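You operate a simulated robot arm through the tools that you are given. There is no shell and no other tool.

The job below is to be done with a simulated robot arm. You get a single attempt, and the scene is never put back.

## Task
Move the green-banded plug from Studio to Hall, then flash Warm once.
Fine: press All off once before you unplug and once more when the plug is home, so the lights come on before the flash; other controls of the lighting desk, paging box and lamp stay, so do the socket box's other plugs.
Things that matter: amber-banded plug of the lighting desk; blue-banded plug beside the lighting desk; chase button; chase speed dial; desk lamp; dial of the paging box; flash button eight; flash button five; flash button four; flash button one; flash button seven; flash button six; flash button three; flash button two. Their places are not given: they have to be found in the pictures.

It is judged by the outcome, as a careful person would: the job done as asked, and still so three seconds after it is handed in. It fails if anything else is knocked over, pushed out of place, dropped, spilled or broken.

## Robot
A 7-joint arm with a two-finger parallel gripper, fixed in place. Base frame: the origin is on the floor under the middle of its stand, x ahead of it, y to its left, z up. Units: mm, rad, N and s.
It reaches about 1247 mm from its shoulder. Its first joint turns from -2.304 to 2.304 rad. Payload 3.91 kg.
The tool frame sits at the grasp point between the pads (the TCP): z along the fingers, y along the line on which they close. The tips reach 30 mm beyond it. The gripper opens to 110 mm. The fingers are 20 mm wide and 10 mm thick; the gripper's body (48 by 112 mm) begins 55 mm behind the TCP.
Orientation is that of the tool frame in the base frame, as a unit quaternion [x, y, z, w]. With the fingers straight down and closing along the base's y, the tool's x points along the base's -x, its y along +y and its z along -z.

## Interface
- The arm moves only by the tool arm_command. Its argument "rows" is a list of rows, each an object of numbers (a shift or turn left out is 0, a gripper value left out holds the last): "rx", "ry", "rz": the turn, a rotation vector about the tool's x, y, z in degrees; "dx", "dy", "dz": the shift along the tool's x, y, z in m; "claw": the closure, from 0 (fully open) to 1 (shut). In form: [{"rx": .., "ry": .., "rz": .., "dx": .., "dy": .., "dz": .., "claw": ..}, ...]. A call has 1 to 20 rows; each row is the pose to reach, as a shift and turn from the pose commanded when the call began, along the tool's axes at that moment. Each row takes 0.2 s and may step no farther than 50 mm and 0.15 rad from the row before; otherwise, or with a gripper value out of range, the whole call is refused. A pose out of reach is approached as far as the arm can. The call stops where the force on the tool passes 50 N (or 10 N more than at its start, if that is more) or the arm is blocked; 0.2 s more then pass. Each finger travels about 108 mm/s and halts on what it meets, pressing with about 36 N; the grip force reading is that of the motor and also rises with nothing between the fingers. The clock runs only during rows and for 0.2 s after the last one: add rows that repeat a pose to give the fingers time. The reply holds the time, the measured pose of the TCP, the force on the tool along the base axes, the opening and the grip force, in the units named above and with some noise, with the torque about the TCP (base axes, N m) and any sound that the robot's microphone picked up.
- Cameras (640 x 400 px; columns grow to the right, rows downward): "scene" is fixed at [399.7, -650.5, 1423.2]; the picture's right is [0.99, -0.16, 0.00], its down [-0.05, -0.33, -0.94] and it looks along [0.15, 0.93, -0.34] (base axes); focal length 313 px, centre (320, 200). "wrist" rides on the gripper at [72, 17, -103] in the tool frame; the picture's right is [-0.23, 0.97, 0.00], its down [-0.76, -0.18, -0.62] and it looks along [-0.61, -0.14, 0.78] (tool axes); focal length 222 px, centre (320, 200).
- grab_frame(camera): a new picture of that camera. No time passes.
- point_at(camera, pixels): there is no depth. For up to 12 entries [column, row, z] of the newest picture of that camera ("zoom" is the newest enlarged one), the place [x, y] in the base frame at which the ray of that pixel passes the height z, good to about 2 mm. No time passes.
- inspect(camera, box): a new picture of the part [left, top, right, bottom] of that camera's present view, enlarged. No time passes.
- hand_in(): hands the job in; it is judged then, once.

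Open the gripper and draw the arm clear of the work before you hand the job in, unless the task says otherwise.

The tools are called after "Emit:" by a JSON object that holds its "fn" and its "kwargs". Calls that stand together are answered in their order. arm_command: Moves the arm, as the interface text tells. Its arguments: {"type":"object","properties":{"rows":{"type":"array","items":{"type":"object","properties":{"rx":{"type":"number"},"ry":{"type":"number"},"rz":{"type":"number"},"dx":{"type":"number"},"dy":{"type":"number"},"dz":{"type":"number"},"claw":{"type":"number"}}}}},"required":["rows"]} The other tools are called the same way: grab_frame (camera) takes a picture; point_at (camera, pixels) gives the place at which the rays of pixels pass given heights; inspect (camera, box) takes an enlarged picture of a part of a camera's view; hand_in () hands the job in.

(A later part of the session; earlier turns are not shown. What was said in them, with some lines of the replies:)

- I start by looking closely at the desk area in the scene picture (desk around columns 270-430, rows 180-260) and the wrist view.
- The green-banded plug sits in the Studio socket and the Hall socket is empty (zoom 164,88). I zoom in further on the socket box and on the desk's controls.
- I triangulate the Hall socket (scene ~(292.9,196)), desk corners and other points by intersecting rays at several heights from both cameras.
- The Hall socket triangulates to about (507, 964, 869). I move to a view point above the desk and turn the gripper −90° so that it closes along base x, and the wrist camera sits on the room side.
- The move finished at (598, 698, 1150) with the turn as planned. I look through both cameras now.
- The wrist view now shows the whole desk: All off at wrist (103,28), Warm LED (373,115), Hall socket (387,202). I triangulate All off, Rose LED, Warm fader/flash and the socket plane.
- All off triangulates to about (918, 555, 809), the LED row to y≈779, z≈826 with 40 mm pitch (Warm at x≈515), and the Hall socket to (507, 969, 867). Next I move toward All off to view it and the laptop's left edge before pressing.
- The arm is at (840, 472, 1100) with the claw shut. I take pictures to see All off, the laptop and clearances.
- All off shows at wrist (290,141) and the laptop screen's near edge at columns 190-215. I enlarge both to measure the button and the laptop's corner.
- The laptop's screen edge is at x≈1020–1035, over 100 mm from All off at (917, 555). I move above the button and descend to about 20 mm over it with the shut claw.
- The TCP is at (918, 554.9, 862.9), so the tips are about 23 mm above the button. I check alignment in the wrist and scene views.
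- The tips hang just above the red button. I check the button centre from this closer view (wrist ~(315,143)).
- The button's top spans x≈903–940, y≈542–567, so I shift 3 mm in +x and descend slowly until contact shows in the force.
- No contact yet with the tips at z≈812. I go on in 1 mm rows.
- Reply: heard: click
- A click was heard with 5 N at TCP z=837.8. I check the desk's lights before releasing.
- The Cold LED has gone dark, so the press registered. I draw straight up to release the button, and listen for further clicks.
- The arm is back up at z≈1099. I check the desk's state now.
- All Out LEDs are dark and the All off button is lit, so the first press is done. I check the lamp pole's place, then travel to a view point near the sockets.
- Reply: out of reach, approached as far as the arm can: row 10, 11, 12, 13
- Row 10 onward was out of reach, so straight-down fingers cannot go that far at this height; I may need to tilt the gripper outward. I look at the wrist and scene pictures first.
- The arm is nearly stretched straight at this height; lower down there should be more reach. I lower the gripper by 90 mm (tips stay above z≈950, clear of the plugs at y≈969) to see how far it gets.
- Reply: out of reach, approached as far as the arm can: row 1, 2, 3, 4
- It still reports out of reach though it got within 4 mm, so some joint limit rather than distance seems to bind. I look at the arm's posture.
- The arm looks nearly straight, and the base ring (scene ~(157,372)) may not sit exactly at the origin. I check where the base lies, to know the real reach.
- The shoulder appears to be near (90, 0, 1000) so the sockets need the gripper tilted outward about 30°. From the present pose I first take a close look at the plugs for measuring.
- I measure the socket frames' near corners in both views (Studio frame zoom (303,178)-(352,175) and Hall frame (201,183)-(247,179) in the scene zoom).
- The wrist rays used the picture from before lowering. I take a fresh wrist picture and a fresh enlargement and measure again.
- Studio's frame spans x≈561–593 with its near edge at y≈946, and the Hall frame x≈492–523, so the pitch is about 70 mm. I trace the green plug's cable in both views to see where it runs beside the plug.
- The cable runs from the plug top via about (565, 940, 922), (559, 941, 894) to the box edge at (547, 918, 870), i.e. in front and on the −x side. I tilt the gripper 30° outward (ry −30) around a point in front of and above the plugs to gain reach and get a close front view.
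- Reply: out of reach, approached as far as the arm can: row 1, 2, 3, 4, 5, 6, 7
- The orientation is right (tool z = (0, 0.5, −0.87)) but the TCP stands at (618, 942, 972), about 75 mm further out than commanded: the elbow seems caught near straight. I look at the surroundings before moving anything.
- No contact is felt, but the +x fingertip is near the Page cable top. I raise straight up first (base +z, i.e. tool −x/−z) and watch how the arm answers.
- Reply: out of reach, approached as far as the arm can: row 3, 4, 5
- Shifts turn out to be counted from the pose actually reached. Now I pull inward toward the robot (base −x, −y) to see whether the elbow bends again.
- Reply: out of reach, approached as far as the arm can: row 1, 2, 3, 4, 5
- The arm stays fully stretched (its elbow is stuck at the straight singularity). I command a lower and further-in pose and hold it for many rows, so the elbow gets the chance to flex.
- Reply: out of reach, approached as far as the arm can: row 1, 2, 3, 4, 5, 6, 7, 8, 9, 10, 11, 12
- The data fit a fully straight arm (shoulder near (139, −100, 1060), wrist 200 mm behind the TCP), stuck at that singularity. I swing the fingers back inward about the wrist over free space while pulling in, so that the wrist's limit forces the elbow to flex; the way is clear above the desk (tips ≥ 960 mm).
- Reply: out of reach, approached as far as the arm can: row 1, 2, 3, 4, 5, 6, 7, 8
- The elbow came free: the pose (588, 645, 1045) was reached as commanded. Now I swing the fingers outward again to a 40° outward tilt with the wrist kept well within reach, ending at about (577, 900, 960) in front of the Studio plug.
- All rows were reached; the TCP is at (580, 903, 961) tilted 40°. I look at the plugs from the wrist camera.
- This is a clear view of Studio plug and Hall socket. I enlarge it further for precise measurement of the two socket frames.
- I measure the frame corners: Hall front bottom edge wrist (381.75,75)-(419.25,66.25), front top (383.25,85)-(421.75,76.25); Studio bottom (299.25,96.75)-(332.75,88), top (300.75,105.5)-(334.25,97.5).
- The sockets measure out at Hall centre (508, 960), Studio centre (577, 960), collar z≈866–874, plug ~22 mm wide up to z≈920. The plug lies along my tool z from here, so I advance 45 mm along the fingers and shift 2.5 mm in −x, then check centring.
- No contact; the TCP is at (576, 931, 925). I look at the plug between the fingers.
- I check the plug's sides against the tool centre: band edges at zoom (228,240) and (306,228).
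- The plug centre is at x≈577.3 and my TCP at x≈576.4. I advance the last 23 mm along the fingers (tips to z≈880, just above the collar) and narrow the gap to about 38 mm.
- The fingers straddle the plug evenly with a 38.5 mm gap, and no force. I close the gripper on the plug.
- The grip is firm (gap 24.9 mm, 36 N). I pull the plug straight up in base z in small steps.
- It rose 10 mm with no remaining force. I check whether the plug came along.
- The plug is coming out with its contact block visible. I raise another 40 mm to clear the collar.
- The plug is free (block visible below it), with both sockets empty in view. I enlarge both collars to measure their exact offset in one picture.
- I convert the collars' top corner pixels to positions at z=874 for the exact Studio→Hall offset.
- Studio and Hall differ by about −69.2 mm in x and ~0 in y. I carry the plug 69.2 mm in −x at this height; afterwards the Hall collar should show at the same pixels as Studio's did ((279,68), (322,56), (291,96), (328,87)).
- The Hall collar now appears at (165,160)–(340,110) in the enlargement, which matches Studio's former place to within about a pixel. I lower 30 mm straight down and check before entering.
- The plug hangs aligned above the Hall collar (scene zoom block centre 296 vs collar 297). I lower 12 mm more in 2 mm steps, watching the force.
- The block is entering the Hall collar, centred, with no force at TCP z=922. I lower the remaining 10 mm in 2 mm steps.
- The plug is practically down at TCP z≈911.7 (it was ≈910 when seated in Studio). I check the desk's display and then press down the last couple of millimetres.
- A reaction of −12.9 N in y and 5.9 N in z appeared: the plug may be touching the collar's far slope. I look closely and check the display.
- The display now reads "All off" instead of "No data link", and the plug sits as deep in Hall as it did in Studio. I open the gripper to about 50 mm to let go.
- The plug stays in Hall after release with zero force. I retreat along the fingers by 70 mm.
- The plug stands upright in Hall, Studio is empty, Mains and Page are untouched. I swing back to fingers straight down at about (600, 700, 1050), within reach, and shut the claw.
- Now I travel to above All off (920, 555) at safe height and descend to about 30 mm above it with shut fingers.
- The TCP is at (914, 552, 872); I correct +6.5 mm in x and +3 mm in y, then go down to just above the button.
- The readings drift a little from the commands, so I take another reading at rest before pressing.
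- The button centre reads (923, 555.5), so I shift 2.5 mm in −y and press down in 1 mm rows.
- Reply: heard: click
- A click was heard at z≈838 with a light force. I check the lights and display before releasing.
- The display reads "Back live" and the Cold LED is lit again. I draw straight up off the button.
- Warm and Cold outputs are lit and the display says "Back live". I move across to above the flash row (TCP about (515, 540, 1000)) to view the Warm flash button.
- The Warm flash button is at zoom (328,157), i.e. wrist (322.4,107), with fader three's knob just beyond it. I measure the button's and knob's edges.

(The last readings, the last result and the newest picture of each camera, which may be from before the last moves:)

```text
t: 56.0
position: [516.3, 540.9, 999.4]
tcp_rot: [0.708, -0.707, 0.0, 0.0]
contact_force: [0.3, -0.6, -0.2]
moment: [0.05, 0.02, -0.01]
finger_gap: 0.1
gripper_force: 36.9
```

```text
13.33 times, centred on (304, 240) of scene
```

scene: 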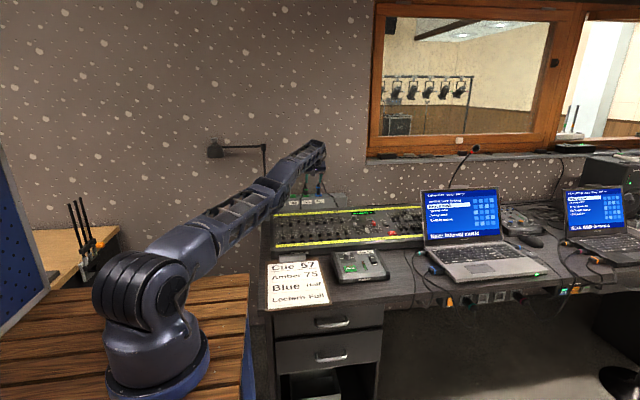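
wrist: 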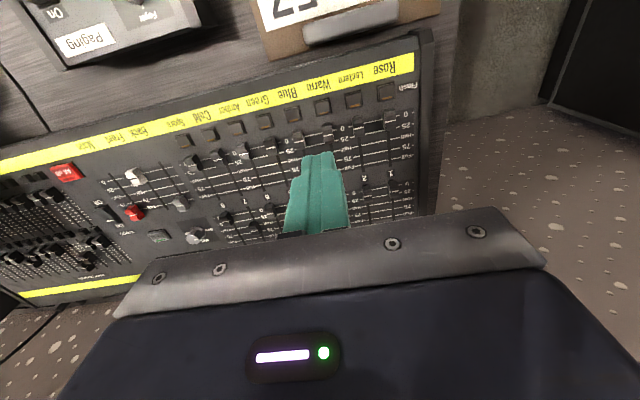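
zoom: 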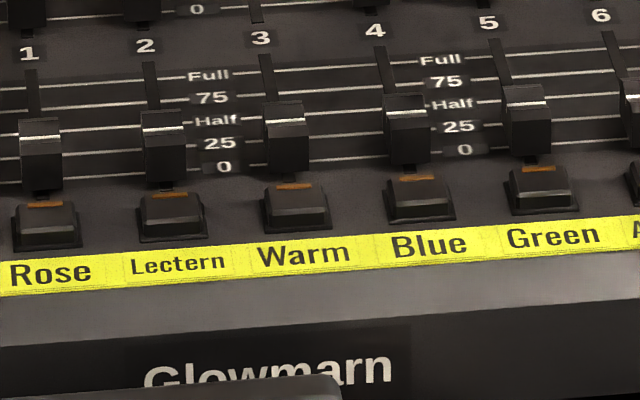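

The Warm button's footprint is x 505–525, y 543–562; fader three's knob begins at y≈566–571. I go to (515, 550) and descend to about 20 mm above the button, keeping to its near side.

Emit:
{"fn": "arm_command", "kwargs": {"rows": [{"dx": -0.003, "dy": 0.0005, "dz": 0.02}, {"dx": -0.006, "dy": 0.001, "dz": 0.05}, {"dx": -0.009, "dy": 0.0013, "dz": 0.08}, {"dx": -0.009, "dy": 0.0013, "dz": 0.11}, {"dx": -0.009, "dy": 0.0013, "dz": 0.13}, {"dx": -0.009, "dy": 0.0013, "dz": 0.14}, {"dx": -0.009, "dy": 0.0013, "dz": 0.14}, {"dx": -0.009, "dy": 0.0013, "dz": 0.14}]}}

Emit:
{"fn": "grab_frame", "kwargs": {"camera": "wrist"}}

Emit:
{"fn": "inspect", "kwargs": {"camera": "wrist", "box": [260, 90, 380, 180]}}

Emit:
{"fn": "inspect", "kwargs": {"camera": "scene", "box": [280, 205, 330, 255]}}

```text
t: 57.8
position: [513.9, 549.5, 862.6]
tcp_rot: [-0.707, 0.707, 0.0, -0.001]
contact_force: [0.1, 0.4, -0.4]
moment: [0.02, -0.01, -0.01]
finger_gap: 0.0
gripper_force: 35.7
```

```text
taken
```

wrist: 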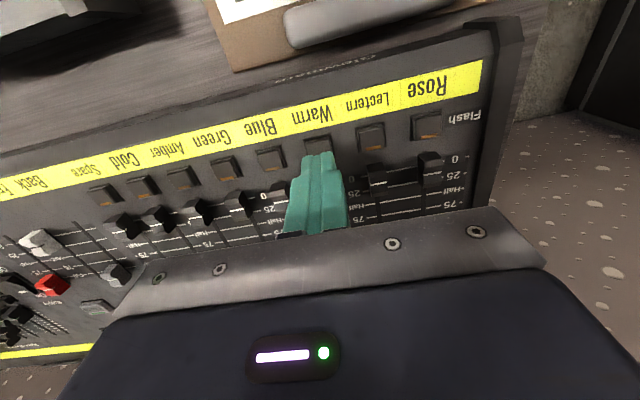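

```text
4.44 times, centred on (320, 135) of wrist
```

zoom: 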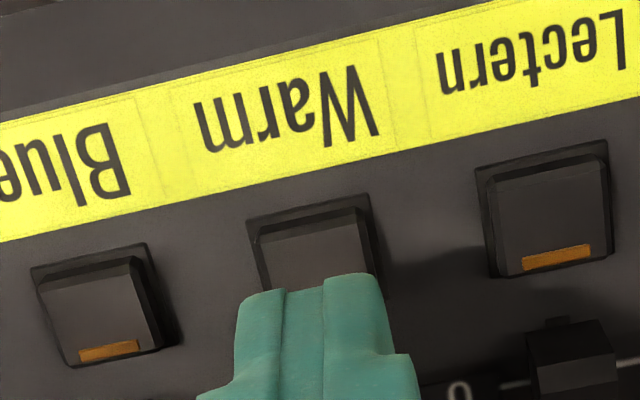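

```text
8.00 times, centred on (305, 230) of scene
```

zoom: 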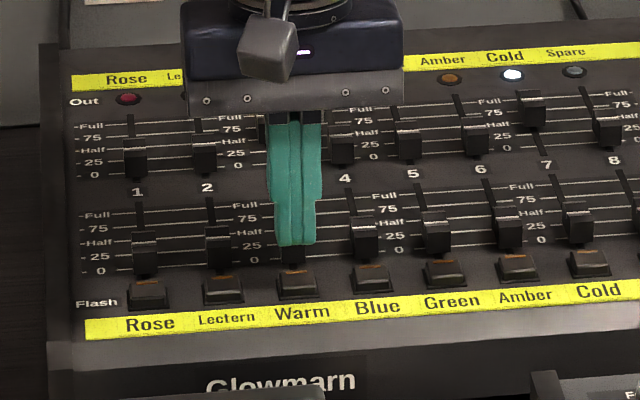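

The tips (z≈833) hang over the Warm button, between Blue's and Lectern's. I verify the cap's edges from here.

Emit:
{"fn": "point_at", "kwargs": {"camera": "wrist", "pixels": [[306.9, 142.9, 808], [329.5, 136.6, 808], [304, 138.5, 802], [330.8, 132, 802], [359.5, 136.5, 808], [381.5, 131, 808], [362.5, 152, 808], [385, 147, 808]]}}

```text
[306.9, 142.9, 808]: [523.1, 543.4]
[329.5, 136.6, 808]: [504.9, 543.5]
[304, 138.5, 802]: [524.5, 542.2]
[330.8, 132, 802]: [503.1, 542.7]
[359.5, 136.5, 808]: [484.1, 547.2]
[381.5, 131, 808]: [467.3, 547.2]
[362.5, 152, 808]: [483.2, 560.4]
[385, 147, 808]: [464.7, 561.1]
```

The cap spans x 505–523, y ≈544–561, and the TCP (513.9, 549.5) sits over it. I lower to just above the cap.

Emit:
{"fn": "arm_command", "kwargs": {"rows": [{"dz": 0.006}, {"dz": 0.011}, {"dz": 0.015}, {"dz": 0.017}, {"dz": 0.018}, {"dz": 0.018}]}}

Emit:
{"fn": "inspect", "kwargs": {"camera": "scene", "box": [285, 220, 320, 250]}}

```text
t: 59.2
position: [514.5, 550.0, 844.9]
tcp_rot: [-0.707, 0.707, -0.001, -0.001]
contact_force: [0.8, 0.5, 1.1]
moment: [-0.01, -0.01, 0.02]
finger_gap: 0.1
gripper_force: 36.3
```

```text
13.33 times, centred on (302, 235) of scene
```

zoom: 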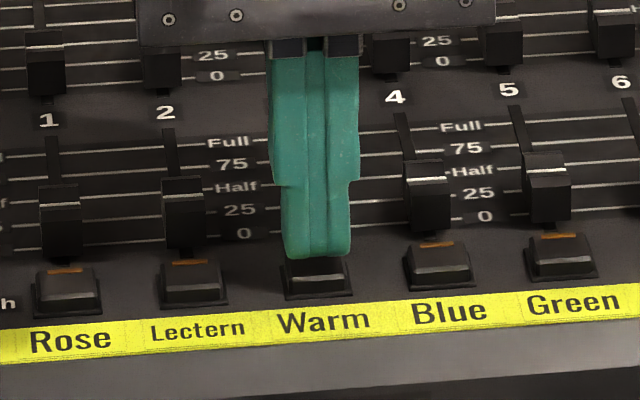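

The tips are right above the Warm cap without contact. I press down in 1 mm rows.

Emit:
{"fn": "arm_command", "kwargs": {"rows": [{"dz": 0.001}, {"dz": 0.002}, {"dz": 0.003}, {"dz": 0.004}, {"dz": 0.005}]}}

```text
t: 60.4
position: [513.2, 550.7, 839.3]
tcp_rot: [-0.707, 0.707, -0.001, 0.0]
contact_force: [0.1, 0.7, 2.0]
moment: [0.03, 0.02, -0.02]
finger_gap: 0.0
gripper_force: 36.2
heard: click
```

A click was heard. I check the display and LEDs while the button is held.

Emit:
{"fn": "inspect", "kwargs": {"camera": "scene", "box": [265, 195, 405, 260]}}

Emit:
{"fn": "grab_frame", "kwargs": {"camera": "scene"}}

```text
4.57 times, centred on (335, 228) of scene
```

zoom: 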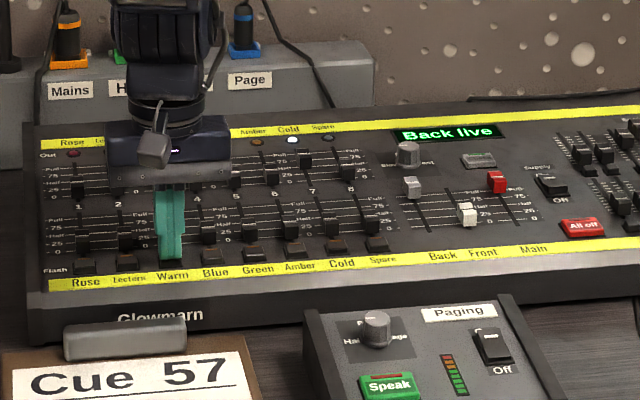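

```text
taken
```

scene: 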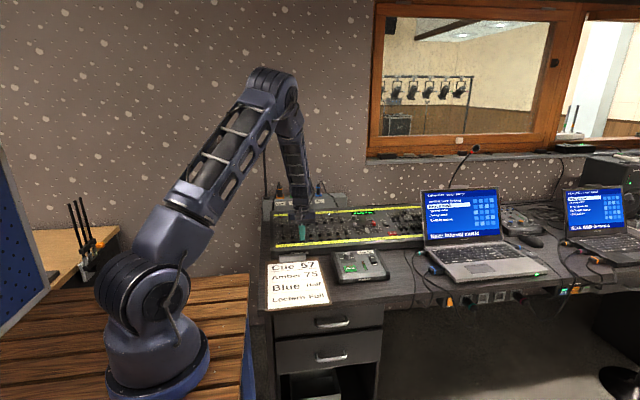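

The click came with about 2 N of force, like the All off presses that registered. I release straight up and check that the desk is still "Back live".

Emit:
{"fn": "arm_command", "kwargs": {"rows": [{"dz": -0.004}, {"dz": -0.01}, {"dz": -0.03}, {"dz": -0.06}, {"dz": -0.1}, {"dz": -0.14}, {"dz": -0.18}, {"dz": -0.21}, {"dz": -0.21}]}}

Emit:
{"fn": "grab_frame", "kwargs": {"camera": "wrist"}}

Emit:
{"fn": "inspect", "kwargs": {"camera": "scene", "box": [265, 180, 425, 280]}}

```text
t: 62.4
position: [513.4, 550.0, 1045.5]
tcp_rot: [-0.707, 0.707, -0.001, -0.001]
contact_force: [0.5, 0.4, -0.1]
moment: [0.0, -0.01, 0.02]
finger_gap: 0.0
gripper_force: 36.2
```

```text
taken
```

wrist: 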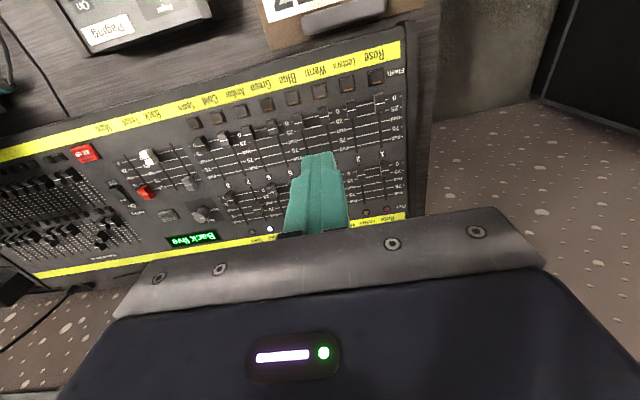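

```text
4.00 times, centred on (345, 230) of scene
```

zoom: 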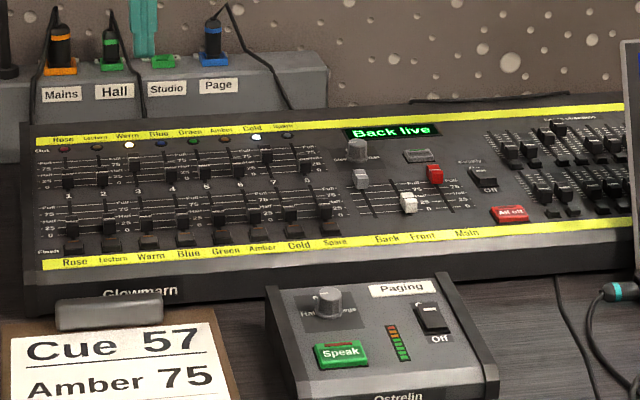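

"Back live" still shows, Warm and Cold are lit, and the plug is in Hall. I zoom on the flash row and faders to make sure nothing was moved.

Emit:
{"fn": "inspect", "kwargs": {"camera": "scene", "box": [270, 205, 350, 255]}}

Emit:
{"fn": "inspect", "kwargs": {"camera": "scene", "box": [262, 175, 342, 225]}}

Emit:
{"fn": "inspect", "kwargs": {"camera": "scene", "box": [340, 200, 430, 256]}}

Emit:
{"fn": "inspect", "kwargs": {"camera": "wrist", "box": [180, 50, 400, 180]}}

```text
8.00 times, centred on (310, 230) of scene
```

zoom: 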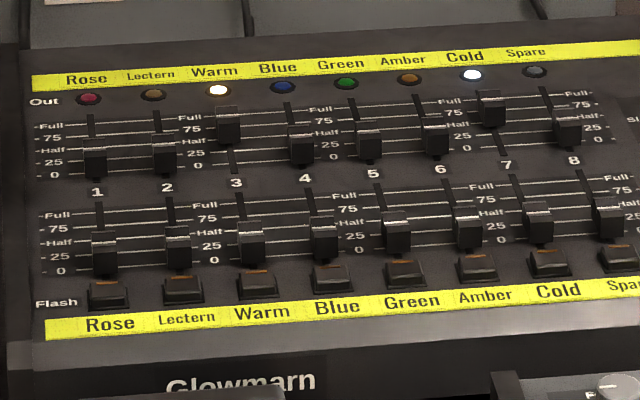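

```text
8.00 times, centred on (302, 200) of scene
```

zoom: 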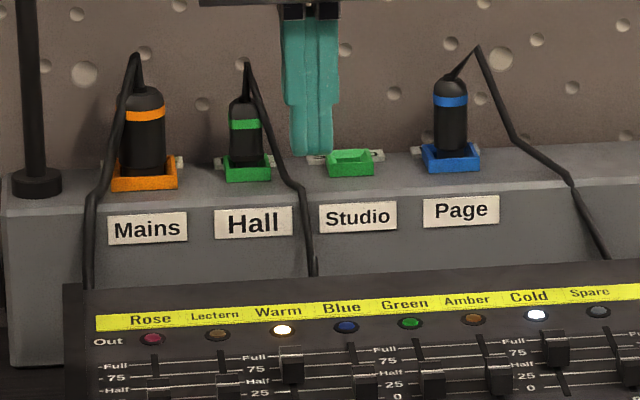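

```text
7.11 times, centred on (385, 228) of scene
```

zoom: 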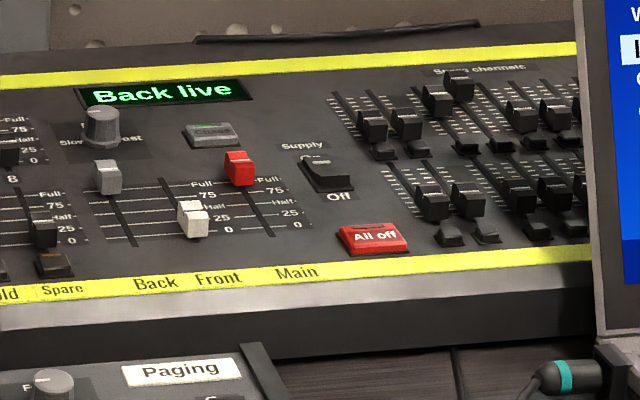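

```text
2.91 times, centred on (290, 115) of wrist
```

zoom: 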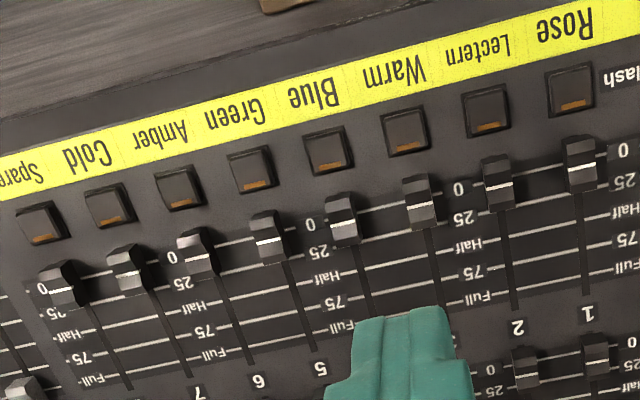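

All faders and other controls look as at the start; only the plug has moved and the desk is live. I open the gripper and draw the arm back and up, clear of the work.

Emit:
{"fn": "arm_command", "kwargs": {"rows": [{"dx": 0.01, "dy": 0.015, "dz": -0.01}, {"dx": 0.025, "dy": 0.04, "dz": -0.025, "claw": 0.5}, {"dx": 0.04, "dy": 0.065, "dz": -0.04, "claw": 0.0}, {"dx": 0.055, "dy": 0.09, "dz": -0.055}, {"dx": 0.07, "dy": 0.115, "dz": -0.07}, {"dx": 0.085, "dy": 0.14, "dz": -0.08}, {"dx": 0.1, "dy": 0.165, "dz": -0.085}, {"dx": 0.1, "dy": 0.165, "dz": -0.085}, {"dx": 0.1, "dy": 0.165, "dz": -0.085}]}}

Emit:
{"fn": "grab_frame", "kwargs": {"camera": "scene"}}

Emit:
{"fn": "inspect", "kwargs": {"camera": "scene", "box": [255, 170, 425, 280]}}

```text
t: 64.4
position: [348.4, 450.9, 1136.7]
tcp_rot: [0.707, -0.707, 0.001, 0.001]
contact_force: [-0.1, -0.4, 0.3]
moment: [0.0, -0.02, 0.03]
finger_gap: 110.2
gripper_force: 0.1
```

```text
taken
```

scene: 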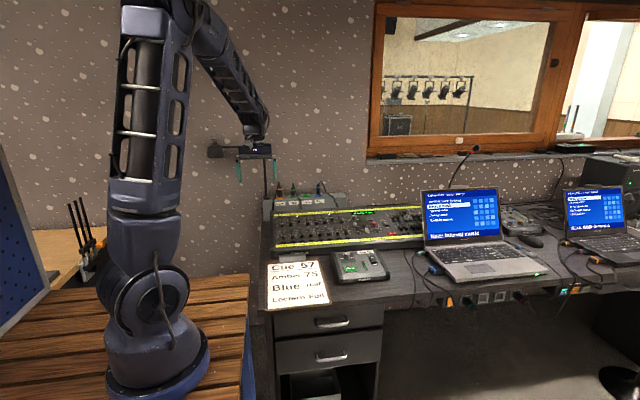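

```text
3.64 times, centred on (340, 225) of scene
```

zoom: 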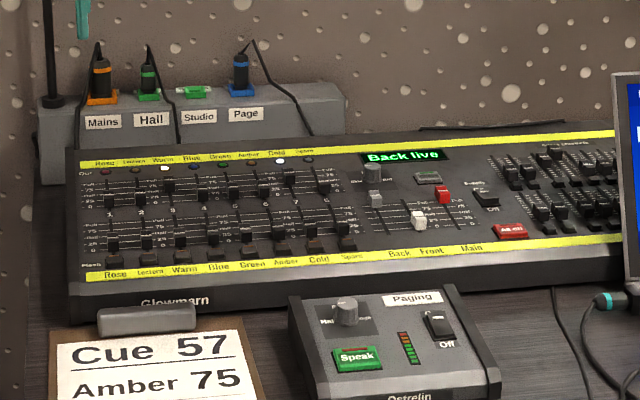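

The arm is clear with the gripper open, the plug is home in Hall, the display reads "Back live", Warm was pressed once, and the lamp, paging box and other plugs are as before. I hand the job in.

Emit:
{"fn": "hand_in", "kwargs": {}}

```text
The job is handed in.
```

The green-banded plug is now in Hall, and Warm has been flashed once. I have handed the job in, and no verdict has come back.

- **First All off press:** I pressed it once before unplugging. It clicked and the output lights went dark.
- **Plug move:** I pulled the plug straight up out of Studio and lowered it into Hall. It sits as deep in Hall as it did in Studio, and the desk display changed from "No data link" to "All off".
- **Second All off press:** I pressed it once more when the plug was home. It clicked, the display changed to "Back live", and the Warm and Cold lights came on again.
- **Flash Warm:** I pressed its flash button once and heard one click. The gripper hid the Warm light while the button was down, so I did not see the flash itself.

In the last pictures the faders, paging box, lamp and the other plugs look as they did at the start. The gripper is open and the arm is clear of the desk.

On the way to the sockets the arm got stuck fully stretched for a few moves in the open air. No contact force showed during those moves.
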